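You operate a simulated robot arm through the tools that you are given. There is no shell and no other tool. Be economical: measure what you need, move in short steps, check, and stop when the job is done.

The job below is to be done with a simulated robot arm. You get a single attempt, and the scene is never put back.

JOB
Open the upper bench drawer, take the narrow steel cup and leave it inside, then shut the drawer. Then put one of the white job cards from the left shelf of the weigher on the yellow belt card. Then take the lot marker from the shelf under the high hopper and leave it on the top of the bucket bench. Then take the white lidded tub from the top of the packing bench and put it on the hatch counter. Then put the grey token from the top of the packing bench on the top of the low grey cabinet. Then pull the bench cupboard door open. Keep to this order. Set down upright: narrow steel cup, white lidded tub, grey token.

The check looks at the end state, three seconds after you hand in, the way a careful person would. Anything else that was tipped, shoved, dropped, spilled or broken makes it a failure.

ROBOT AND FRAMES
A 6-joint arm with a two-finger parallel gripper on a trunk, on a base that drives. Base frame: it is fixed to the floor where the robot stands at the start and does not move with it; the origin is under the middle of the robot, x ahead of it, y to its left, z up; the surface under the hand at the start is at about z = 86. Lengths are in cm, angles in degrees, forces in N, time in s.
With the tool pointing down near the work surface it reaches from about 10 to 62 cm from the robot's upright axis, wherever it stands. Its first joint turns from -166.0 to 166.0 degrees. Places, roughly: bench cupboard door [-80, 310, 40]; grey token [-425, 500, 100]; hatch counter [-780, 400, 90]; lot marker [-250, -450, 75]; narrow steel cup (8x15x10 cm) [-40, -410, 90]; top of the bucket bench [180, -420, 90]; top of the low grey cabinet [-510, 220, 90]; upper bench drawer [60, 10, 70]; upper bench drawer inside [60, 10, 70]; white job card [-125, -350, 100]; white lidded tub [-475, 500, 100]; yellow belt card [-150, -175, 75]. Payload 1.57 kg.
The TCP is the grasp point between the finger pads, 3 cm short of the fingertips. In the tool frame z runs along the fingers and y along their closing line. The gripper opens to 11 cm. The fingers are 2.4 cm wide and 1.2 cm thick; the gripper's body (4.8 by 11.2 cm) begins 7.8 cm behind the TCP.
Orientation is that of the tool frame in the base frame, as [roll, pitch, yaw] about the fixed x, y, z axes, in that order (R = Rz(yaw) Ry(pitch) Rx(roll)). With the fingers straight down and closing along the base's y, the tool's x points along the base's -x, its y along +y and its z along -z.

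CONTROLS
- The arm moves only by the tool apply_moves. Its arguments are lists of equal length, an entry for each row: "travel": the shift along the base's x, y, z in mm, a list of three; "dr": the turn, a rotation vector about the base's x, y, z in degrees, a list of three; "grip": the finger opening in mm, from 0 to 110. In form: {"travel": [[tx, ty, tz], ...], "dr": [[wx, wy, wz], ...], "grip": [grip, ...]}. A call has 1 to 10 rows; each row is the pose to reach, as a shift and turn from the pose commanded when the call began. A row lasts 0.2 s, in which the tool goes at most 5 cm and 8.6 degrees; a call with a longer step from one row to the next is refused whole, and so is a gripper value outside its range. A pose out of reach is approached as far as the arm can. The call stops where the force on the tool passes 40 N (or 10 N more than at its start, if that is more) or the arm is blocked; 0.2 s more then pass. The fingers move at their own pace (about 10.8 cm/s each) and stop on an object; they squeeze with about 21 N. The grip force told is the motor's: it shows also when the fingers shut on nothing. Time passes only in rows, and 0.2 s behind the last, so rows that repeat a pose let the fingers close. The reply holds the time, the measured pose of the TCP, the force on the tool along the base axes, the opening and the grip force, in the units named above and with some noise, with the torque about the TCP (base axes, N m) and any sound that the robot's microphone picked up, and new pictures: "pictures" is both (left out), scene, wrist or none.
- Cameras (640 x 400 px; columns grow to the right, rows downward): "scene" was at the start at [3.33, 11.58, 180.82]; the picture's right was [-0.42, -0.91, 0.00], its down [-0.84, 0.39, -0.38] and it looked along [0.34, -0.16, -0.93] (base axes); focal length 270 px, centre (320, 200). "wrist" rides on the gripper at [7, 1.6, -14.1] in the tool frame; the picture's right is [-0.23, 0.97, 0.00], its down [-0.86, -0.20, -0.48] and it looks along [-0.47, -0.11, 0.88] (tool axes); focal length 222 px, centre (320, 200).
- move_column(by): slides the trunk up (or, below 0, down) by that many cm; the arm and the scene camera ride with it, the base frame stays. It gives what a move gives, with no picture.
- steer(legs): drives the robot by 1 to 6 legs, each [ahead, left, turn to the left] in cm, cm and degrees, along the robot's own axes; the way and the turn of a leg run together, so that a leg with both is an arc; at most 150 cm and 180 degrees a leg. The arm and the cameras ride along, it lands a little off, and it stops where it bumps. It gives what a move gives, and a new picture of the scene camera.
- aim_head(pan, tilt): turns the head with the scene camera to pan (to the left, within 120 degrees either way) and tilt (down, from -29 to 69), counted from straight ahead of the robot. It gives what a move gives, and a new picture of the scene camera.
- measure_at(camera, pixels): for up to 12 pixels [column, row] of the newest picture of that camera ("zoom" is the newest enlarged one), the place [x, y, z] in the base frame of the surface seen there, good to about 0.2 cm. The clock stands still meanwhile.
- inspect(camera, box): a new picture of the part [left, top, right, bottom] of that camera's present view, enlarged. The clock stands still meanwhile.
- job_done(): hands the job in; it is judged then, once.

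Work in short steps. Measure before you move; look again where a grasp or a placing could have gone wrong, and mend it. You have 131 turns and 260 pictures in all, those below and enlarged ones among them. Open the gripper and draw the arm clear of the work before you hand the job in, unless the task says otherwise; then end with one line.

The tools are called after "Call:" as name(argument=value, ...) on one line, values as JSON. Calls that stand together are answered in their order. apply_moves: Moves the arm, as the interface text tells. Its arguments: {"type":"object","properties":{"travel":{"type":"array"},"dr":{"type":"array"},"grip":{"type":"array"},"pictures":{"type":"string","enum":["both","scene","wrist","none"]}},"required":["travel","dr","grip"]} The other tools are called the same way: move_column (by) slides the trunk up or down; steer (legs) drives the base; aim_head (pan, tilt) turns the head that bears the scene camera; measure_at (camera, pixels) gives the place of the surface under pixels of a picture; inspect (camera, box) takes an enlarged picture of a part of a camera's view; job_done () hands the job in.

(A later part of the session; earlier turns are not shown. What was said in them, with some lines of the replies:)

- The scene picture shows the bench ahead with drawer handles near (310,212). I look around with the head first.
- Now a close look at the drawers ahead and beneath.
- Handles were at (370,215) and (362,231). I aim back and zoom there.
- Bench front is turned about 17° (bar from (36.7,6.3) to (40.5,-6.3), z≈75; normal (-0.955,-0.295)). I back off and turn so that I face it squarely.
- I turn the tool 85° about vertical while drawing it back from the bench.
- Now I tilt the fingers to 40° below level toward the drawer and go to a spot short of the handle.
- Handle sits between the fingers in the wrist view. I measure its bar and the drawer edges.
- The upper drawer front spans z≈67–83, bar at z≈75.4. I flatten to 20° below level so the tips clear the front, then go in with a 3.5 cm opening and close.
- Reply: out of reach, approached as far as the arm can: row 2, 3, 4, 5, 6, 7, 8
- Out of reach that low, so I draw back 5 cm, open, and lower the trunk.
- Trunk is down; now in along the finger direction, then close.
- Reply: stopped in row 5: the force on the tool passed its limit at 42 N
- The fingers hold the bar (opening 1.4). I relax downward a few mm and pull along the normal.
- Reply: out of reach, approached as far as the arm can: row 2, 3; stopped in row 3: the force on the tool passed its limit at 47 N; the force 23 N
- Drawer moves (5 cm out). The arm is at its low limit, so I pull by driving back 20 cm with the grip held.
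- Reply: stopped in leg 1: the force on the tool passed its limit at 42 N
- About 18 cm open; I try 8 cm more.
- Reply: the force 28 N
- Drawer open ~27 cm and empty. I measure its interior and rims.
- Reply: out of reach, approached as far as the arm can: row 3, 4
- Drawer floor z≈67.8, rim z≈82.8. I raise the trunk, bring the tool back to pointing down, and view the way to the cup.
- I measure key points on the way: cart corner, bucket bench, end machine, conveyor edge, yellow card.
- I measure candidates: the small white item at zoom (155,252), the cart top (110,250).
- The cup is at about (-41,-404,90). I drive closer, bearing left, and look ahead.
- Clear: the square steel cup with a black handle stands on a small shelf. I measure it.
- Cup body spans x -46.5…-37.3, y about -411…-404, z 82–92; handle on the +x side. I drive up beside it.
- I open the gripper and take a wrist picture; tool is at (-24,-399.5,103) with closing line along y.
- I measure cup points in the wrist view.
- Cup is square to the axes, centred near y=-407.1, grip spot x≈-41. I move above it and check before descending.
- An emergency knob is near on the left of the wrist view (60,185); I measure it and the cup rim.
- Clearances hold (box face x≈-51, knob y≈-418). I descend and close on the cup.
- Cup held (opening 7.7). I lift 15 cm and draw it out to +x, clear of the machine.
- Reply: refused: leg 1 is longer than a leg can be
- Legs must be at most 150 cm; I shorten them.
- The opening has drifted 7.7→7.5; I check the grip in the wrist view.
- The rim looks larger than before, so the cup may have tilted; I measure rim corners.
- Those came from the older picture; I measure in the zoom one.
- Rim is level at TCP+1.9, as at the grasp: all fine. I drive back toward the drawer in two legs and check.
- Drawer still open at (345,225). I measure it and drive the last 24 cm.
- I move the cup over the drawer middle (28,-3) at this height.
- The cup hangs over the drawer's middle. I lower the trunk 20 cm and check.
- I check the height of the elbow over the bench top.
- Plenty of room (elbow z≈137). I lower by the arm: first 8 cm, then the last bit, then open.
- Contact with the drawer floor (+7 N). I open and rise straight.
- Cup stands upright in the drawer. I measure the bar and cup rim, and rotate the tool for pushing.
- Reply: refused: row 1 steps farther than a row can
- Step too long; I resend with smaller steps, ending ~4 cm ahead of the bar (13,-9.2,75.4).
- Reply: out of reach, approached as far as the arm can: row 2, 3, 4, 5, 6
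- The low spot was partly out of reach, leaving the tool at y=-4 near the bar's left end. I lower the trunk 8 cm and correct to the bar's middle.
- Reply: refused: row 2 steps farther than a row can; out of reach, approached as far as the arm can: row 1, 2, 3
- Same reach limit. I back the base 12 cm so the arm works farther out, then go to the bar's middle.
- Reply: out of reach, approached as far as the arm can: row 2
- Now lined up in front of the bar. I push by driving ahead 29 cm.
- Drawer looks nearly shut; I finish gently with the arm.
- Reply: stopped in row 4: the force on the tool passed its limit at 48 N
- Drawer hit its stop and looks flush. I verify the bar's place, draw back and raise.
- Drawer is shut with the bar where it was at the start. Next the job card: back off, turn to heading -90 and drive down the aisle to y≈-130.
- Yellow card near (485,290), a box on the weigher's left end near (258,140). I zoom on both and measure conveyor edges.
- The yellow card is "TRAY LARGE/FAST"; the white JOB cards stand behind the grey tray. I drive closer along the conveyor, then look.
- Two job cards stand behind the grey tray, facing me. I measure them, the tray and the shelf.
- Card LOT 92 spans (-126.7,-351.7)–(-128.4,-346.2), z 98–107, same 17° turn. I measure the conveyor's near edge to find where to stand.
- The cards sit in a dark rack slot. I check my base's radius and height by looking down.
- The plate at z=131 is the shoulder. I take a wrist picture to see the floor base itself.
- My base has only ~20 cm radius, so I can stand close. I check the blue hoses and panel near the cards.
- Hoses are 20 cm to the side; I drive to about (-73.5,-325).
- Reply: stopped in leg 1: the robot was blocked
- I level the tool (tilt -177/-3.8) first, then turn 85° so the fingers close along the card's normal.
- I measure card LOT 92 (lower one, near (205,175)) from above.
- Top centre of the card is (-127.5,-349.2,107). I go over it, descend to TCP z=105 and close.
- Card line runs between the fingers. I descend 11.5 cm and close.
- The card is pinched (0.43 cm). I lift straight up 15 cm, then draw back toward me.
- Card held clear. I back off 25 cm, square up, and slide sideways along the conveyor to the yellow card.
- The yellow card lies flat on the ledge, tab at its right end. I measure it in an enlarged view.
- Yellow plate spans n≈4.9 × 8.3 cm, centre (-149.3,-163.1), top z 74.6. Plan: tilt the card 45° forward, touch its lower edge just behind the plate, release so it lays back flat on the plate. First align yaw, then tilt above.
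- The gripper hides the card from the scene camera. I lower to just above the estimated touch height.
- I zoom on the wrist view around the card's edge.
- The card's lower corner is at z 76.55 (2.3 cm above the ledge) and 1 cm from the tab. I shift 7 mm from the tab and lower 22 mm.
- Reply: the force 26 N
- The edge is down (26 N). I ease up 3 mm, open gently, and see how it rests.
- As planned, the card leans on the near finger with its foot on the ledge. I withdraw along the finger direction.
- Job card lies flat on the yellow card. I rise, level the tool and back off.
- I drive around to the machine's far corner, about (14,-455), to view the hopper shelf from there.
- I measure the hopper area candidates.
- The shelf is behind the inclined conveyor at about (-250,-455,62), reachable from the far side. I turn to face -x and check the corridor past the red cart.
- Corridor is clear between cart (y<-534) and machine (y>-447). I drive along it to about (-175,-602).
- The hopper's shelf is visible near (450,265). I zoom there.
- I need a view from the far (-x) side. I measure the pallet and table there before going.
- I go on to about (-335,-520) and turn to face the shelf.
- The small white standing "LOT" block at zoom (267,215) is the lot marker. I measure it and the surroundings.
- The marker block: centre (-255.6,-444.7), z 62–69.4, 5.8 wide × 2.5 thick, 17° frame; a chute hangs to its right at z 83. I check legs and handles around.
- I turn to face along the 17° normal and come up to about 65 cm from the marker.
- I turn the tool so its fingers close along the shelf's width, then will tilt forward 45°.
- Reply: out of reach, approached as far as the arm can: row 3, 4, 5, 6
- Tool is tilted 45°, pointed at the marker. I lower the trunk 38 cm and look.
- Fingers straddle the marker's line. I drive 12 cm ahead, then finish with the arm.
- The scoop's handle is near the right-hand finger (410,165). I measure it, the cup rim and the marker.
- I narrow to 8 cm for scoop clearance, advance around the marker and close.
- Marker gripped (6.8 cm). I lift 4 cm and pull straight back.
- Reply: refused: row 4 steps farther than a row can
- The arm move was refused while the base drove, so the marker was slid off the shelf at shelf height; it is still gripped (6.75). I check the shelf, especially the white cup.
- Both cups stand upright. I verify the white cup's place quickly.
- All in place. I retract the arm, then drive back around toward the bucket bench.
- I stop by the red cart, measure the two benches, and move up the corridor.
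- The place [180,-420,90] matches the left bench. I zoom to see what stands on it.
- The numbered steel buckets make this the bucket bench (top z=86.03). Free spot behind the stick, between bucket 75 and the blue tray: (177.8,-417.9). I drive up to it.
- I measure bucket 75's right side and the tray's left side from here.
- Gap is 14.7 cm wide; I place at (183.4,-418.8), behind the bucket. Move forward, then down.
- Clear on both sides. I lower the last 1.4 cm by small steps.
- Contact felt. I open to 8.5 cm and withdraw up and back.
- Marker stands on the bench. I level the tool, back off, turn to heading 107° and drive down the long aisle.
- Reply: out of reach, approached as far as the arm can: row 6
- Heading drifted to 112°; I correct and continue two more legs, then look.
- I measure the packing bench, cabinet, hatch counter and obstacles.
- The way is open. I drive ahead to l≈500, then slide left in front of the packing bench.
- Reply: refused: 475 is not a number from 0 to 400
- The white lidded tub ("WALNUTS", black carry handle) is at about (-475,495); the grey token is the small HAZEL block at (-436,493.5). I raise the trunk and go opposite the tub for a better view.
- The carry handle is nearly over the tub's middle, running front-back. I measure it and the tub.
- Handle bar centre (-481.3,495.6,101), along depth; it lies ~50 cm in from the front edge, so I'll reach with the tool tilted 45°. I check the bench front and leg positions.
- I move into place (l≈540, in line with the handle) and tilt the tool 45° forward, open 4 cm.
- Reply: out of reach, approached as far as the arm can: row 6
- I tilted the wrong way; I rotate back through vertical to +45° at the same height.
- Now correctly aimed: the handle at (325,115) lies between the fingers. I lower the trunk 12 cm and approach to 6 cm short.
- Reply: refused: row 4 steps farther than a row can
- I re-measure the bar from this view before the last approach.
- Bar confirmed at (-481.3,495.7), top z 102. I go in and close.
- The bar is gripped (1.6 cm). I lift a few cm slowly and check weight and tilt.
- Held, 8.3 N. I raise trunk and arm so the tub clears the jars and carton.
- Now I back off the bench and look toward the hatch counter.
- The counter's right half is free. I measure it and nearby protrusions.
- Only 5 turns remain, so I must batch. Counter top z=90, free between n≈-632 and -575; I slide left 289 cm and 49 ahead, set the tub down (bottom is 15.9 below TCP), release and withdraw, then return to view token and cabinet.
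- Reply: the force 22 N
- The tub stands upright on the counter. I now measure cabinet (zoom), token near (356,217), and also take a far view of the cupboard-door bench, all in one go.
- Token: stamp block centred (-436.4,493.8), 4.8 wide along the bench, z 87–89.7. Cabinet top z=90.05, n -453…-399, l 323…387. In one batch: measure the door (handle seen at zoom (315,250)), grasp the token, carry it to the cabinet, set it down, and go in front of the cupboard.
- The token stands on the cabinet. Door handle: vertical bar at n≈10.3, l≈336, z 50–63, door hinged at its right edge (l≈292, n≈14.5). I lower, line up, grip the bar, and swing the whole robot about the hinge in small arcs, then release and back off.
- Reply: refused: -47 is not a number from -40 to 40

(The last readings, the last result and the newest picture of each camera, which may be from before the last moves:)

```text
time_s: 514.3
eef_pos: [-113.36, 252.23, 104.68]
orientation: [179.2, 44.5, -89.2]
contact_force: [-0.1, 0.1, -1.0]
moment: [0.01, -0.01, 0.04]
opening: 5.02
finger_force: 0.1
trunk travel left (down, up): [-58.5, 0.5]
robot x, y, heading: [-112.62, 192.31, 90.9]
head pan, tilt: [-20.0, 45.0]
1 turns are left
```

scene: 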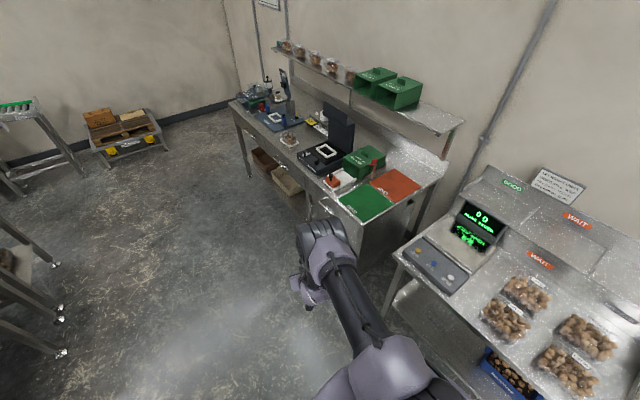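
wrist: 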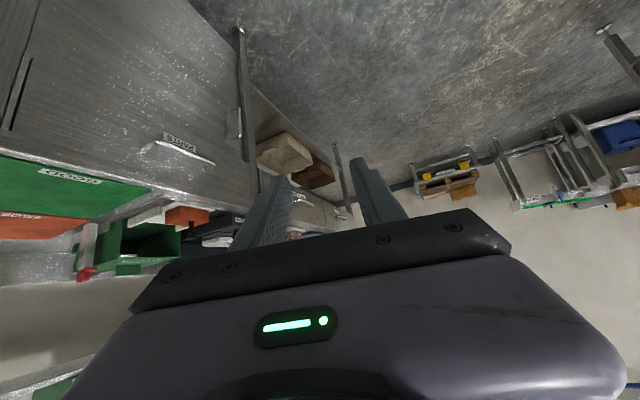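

Trunk moves are limited to 40 cm a call, so the swing ran above the handle with nothing touched. In this last turn I lower in two steps, retrace the arcs backwards with open fingers onto the bar, grip, swing the door open, release, back off and hand in.

Call:
move_column(by=-40)

Call:
move_column(by=-7)

Call:
apply_moves(travel=[[0, 0, 0]], dr=[[0, 0, 0]], grip=[55], pictures="none")

Call:
steer(legs=[[25, 0, 0], [3.8, 5.7, -5], [3.8, 5.7, -5], [3.8, 5.7, -5], [3.8, 5.7, -5], [3.8, 5.7, -5]])

Call:
steer(legs=[[3.8, 5.7, -5], [3.8, 5.7, -5], [3.8, 5.7, -5], [3.8, 5.7, -5], [3.8, 5.7, -5]])

Call:
steer(legs=[[3.8, 5.7, -5], [3.8, 5.7, -5], [3.8, 5.7, -5], [3.8, 5.7, -5], [3.8, 5.7, -5]])

Call:
apply_moves(travel=[[0, 0, 0], [0, 0, 0], [0, 0, 0], [0, 0, 0]], dr=[[0, 0, 0], [0, 0, 0], [0, 0, 0], [0, 0, 0]], grip=[0, 0, 0, 0], pictures="wrist")

Call:
steer(legs=[[-3.8, -5.7, 5], [-3.8, -5.7, 5], [-3.8, -5.7, 5]])

Call:
steer(legs=[[-3.8, -5.7, 5], [-3.8, -5.7, 5], [-3.8, -5.7, 5]])

Call:
steer(legs=[[-3.8, -5.7, 5], [-3.8, -5.7, 5], [-3.8, -5.7, 5]])

Call:
steer(legs=[[-3.8, -5.7, 5], [-3.8, -5.7, 5], [-3.8, -5.7, 5]])

Call:
steer(legs=[[-3.8, -5.7, 5], [-3.8, -5.7, 5], [-3.8, -5.7, 5]])

Call:
apply_moves(travel=[[0, 0, 0], [0, 0, 0], [0, 0, 0]], dr=[[0, 0, 0], [0, 0, 0], [0, 0, 0]], grip=[60, 60, 60], pictures="wrist")

Call:
steer(legs=[[-25, 0, 0]])

Call:
job_done()

```text
time_s: 518.1
eef_pos: [-113.26, 252.2, 64.68]
orientation: [179.1, 44.4, -89.2]
contact_force: [-0.5, -0.1, 0.1]
moment: [-0.01, -0.01, 0.0]
opening: 5.02
finger_force: 0.0
trunk travel left (down, up): [-18.5, 40.5]
robot x, y, heading: [-112.48, 192.91, 91.1]
head pan, tilt: [-20.0, 45.0]
```

```text
time_s: 519.2
eef_pos: [-113.24, 252.18, 57.63]
orientation: [179.2, 44.4, -89.3]
contact_force: [-0.3, -0.2, 0.2]
moment: [0.03, -0.03, -0.02]
opening: 4.99
finger_force: 0.0
trunk travel left (down, up): [-11.5, 47.5]
robot x, y, heading: [-112.35, 192.49, 91.1]
head pan, tilt: [-20.0, 45.0]
```

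```text
time_s: 519.6
eef_pos: [-113.33, 252.21, 57.7]
orientation: [179.2, 44.4, -89.2]
contact_force: [-0.4, -0.2, 0.1]
moment: [0.0, -0.04, 0.02]
opening: 5.5
finger_force: 0.0
trunk travel left (down, up): [-11.5, 47.5]
robot x, y, heading: [-112.44, 192.8, 90.9]
head pan, tilt: [-20.0, 45.0]
```

```text
time_s: 524.5
eef_pos: [-112.98, 296.07, 57.66]
orientation: [179.2, 44.4, -113.6]
contact_force: [-0.1, 0.2, 0.7]
moment: [0.02, 0.01, 0.03]
opening: 5.5
finger_force: 0.0
trunk travel left (down, up): [-11.5, 47.5]
robot x, y, heading: [-137.02, 241.54, 66.8]
head pan, tilt: [-20.0, 45.0]
```

scene: 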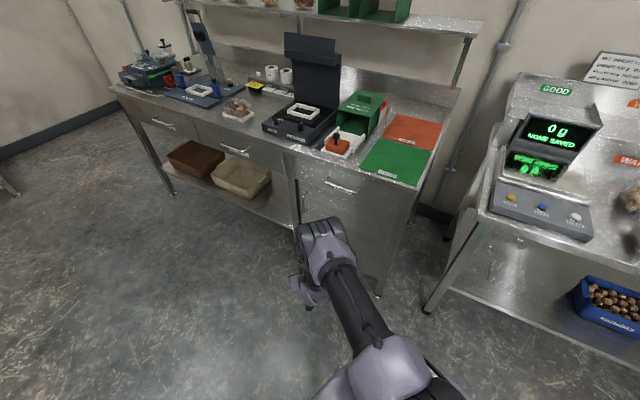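

```text
time_s: 527.9
eef_pos: [-104.08, 312.65, 57.67]
orientation: [179.2, 44.3, -138.6]
contact_force: [-0.3, 0.3, 0.0]
moment: [0.0, 0.0, -0.01]
opening: 5.5
finger_force: 0.0
trunk travel left (down, up): [-11.5, 47.5]
robot x, y, heading: [-149.2, 273.51, 41.9]
head pan, tilt: [-20.0, 45.0]
```

scene: 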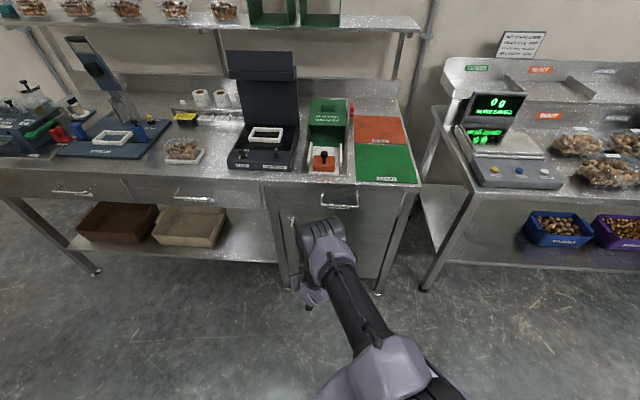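

```text
time_s: 531.4
eef_pos: [-89.02, 323.69, 57.63]
orientation: [179.2, 44.4, -163.7]
contact_force: [0.4, -0.2, -0.3]
moment: [0.0, 0.02, 0.02]
opening: 5.5
finger_force: 0.1
trunk travel left (down, up): [-11.5, 47.5]
robot x, y, heading: [-146.17, 307.37, 16.7]
head pan, tilt: [-20.0, 45.0]
```

scene: 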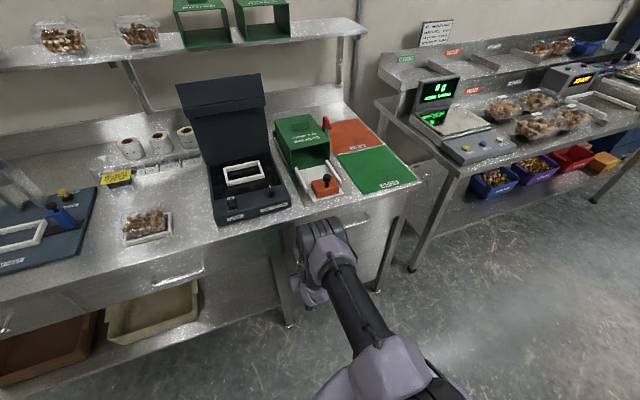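

```text
time_s: 532.4
eef_pos: [-88.96, 323.81, 57.65]
orientation: [179.3, 44.4, -163.5]
contact_force: [-1.9, 5.5, -1.6]
moment: [-0.45, -0.28, 0.11]
opening: 1.19
finger_force: 29.6
trunk travel left (down, up): [-11.5, 47.5]
robot x, y, heading: [-146.57, 306.89, 16.4]
head pan, tilt: [-20.0, 45.0]
```

wrist: 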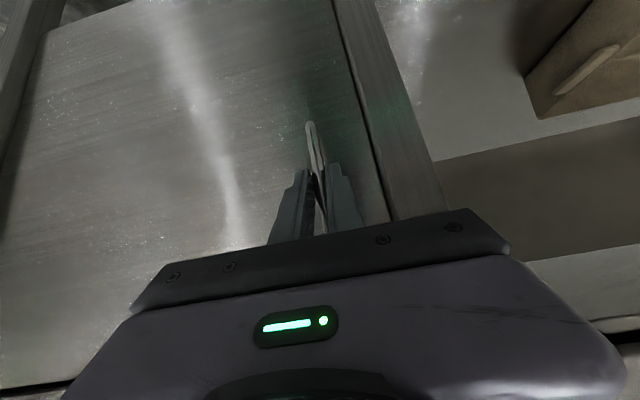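

```text
time_s: 534.6
eef_pos: [-98.66, 317.65, 57.6]
orientation: [179.4, 44.4, -148.5]
contact_force: [-17.6, 23.6, -2.4]
moment: [-0.02, 0.16, 0.62]
opening: 1.15
finger_force: 29.4
trunk travel left (down, up): [-11.5, 47.5]
robot x, y, heading: [-149.64, 286.61, 31.4]
head pan, tilt: [-20.0, 45.0]
```

scene: 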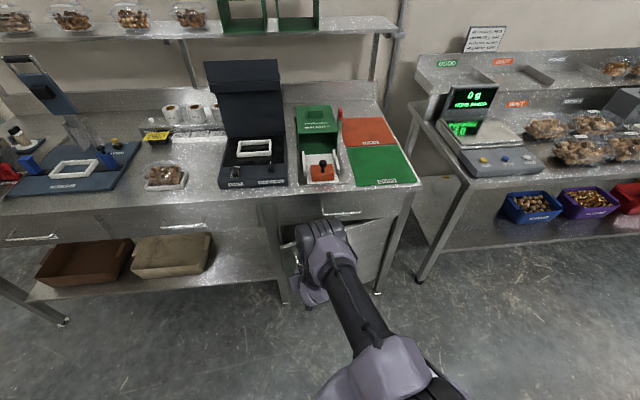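

```text
time_s: 536.8
eef_pos: [-106.55, 309.24, 57.69]
orientation: [179.2, 44.4, -133.6]
contact_force: [-2.3, 1.4, -1.3]
moment: [-0.36, -0.31, 0.09]
opening: 1.2
finger_force: 29.3
trunk travel left (down, up): [-11.5, 47.5]
robot x, y, heading: [-147.24, 266.34, 46.7]
head pan, tilt: [-20.0, 45.0]
```

scene: 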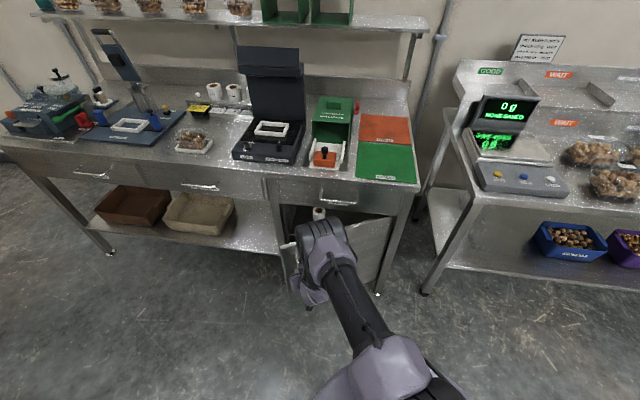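

```text
time_s: 539.0
eef_pos: [-111.82, 299.34, 57.68]
orientation: [179.1, 44.3, -118.9]
contact_force: [22.8, -10.2, -1.7]
moment: [-0.42, -0.65, -0.52]
opening: 1.19
finger_force: 29.0
trunk travel left (down, up): [-11.5, 47.5]
robot x, y, heading: [-140.52, 247.23, 61.4]
head pan, tilt: [-20.0, 45.0]
```

scene: 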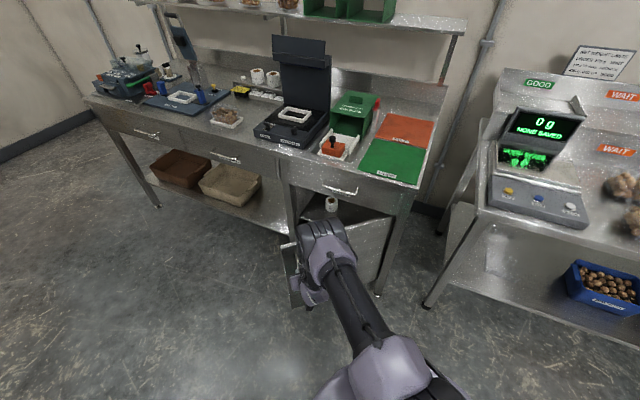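

```text
time_s: 541.2
eef_pos: [-114.56, 288.49, 57.64]
orientation: [179.1, 44.5, -103.9]
contact_force: [24.6, -4.0, -1.2]
moment: [-0.27, -0.75, -0.45]
opening: 1.2
finger_force: 29.5
trunk travel left (down, up): [-11.5, 47.5]
robot x, y, heading: [-128.44, 230.66, 76.6]
head pan, tilt: [-20.0, 45.0]
```

scene: 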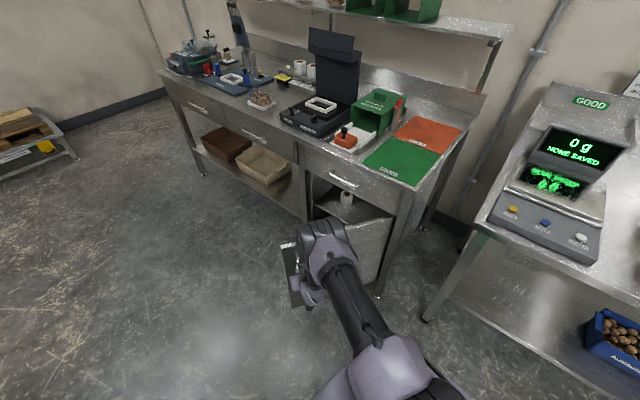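

```text
time_s: 543.5
eef_pos: [-114.4, 277.13, 57.57]
orientation: [179.3, 44.4, -88.7]
contact_force: [-22.2, -2.1, -3.0]
moment: [-0.07, -0.09, 0.49]
opening: 1.17
finger_force: 29.0
trunk travel left (down, up): [-11.5, 47.5]
robot x, y, heading: [-112.73, 217.45, 91.7]
head pan, tilt: [-20.0, 45.0]
```

scene: 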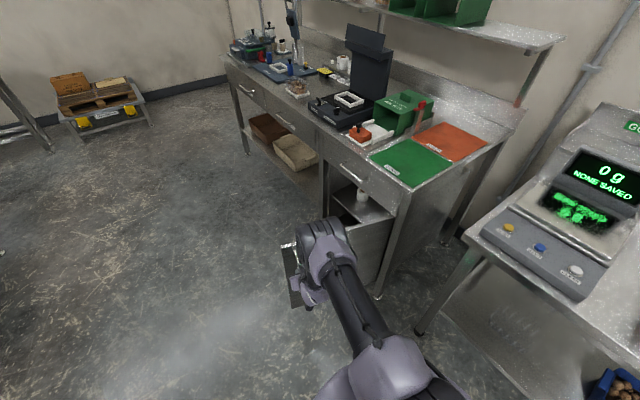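

```text
time_s: 544.2
eef_pos: [-114.31, 277.07, 57.61]
orientation: [179.2, 44.5, -88.7]
contact_force: [0.5, -0.4, 0.2]
moment: [-0.02, -0.01, 0.01]
opening: 6.0
finger_force: 0.1
trunk travel left (down, up): [-11.5, 47.5]
robot x, y, heading: [-112.78, 217.38, 91.4]
head pan, tilt: [-20.0, 45.0]
```

wrist: 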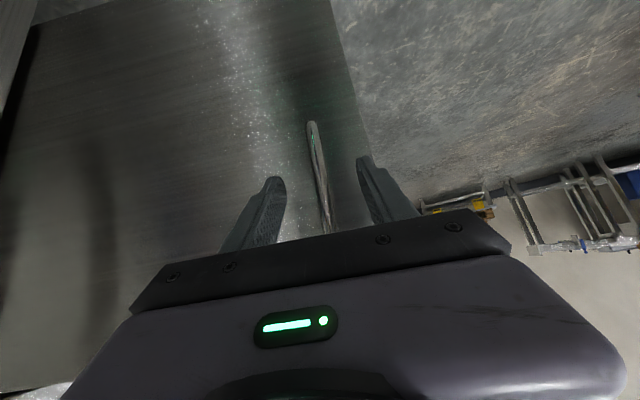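

```text
time_s: 546.1
eef_pos: [-113.48, 252.17, 57.62]
orientation: [179.2, 44.5, -88.9]
contact_force: [-0.1, 0.3, 0.4]
moment: [0.01, 0.0, 0.03]
opening: 5.99
finger_force: 0.2
trunk travel left (down, up): [-11.5, 47.5]
robot x, y, heading: [-112.09, 192.7, 91.5]
head pan, tilt: [-20.0, 45.0]
```

scene: 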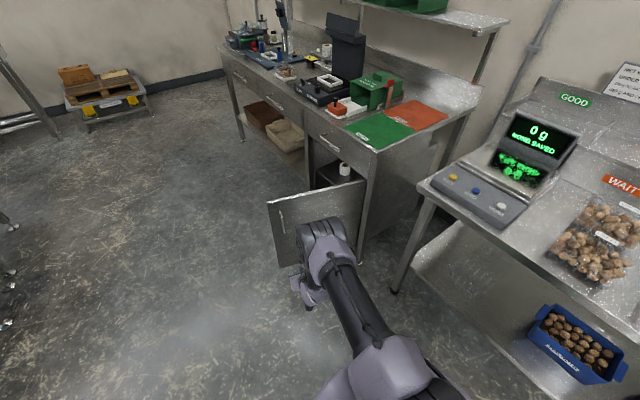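

```text
The job is handed in.
```

All six parts were done in the order given and the job is handed in, with the gripper open and the arm clear; the job card lies print side down on the yellow card, and the lot marker slid along its shelf as I took it, touching nothing that I could see.
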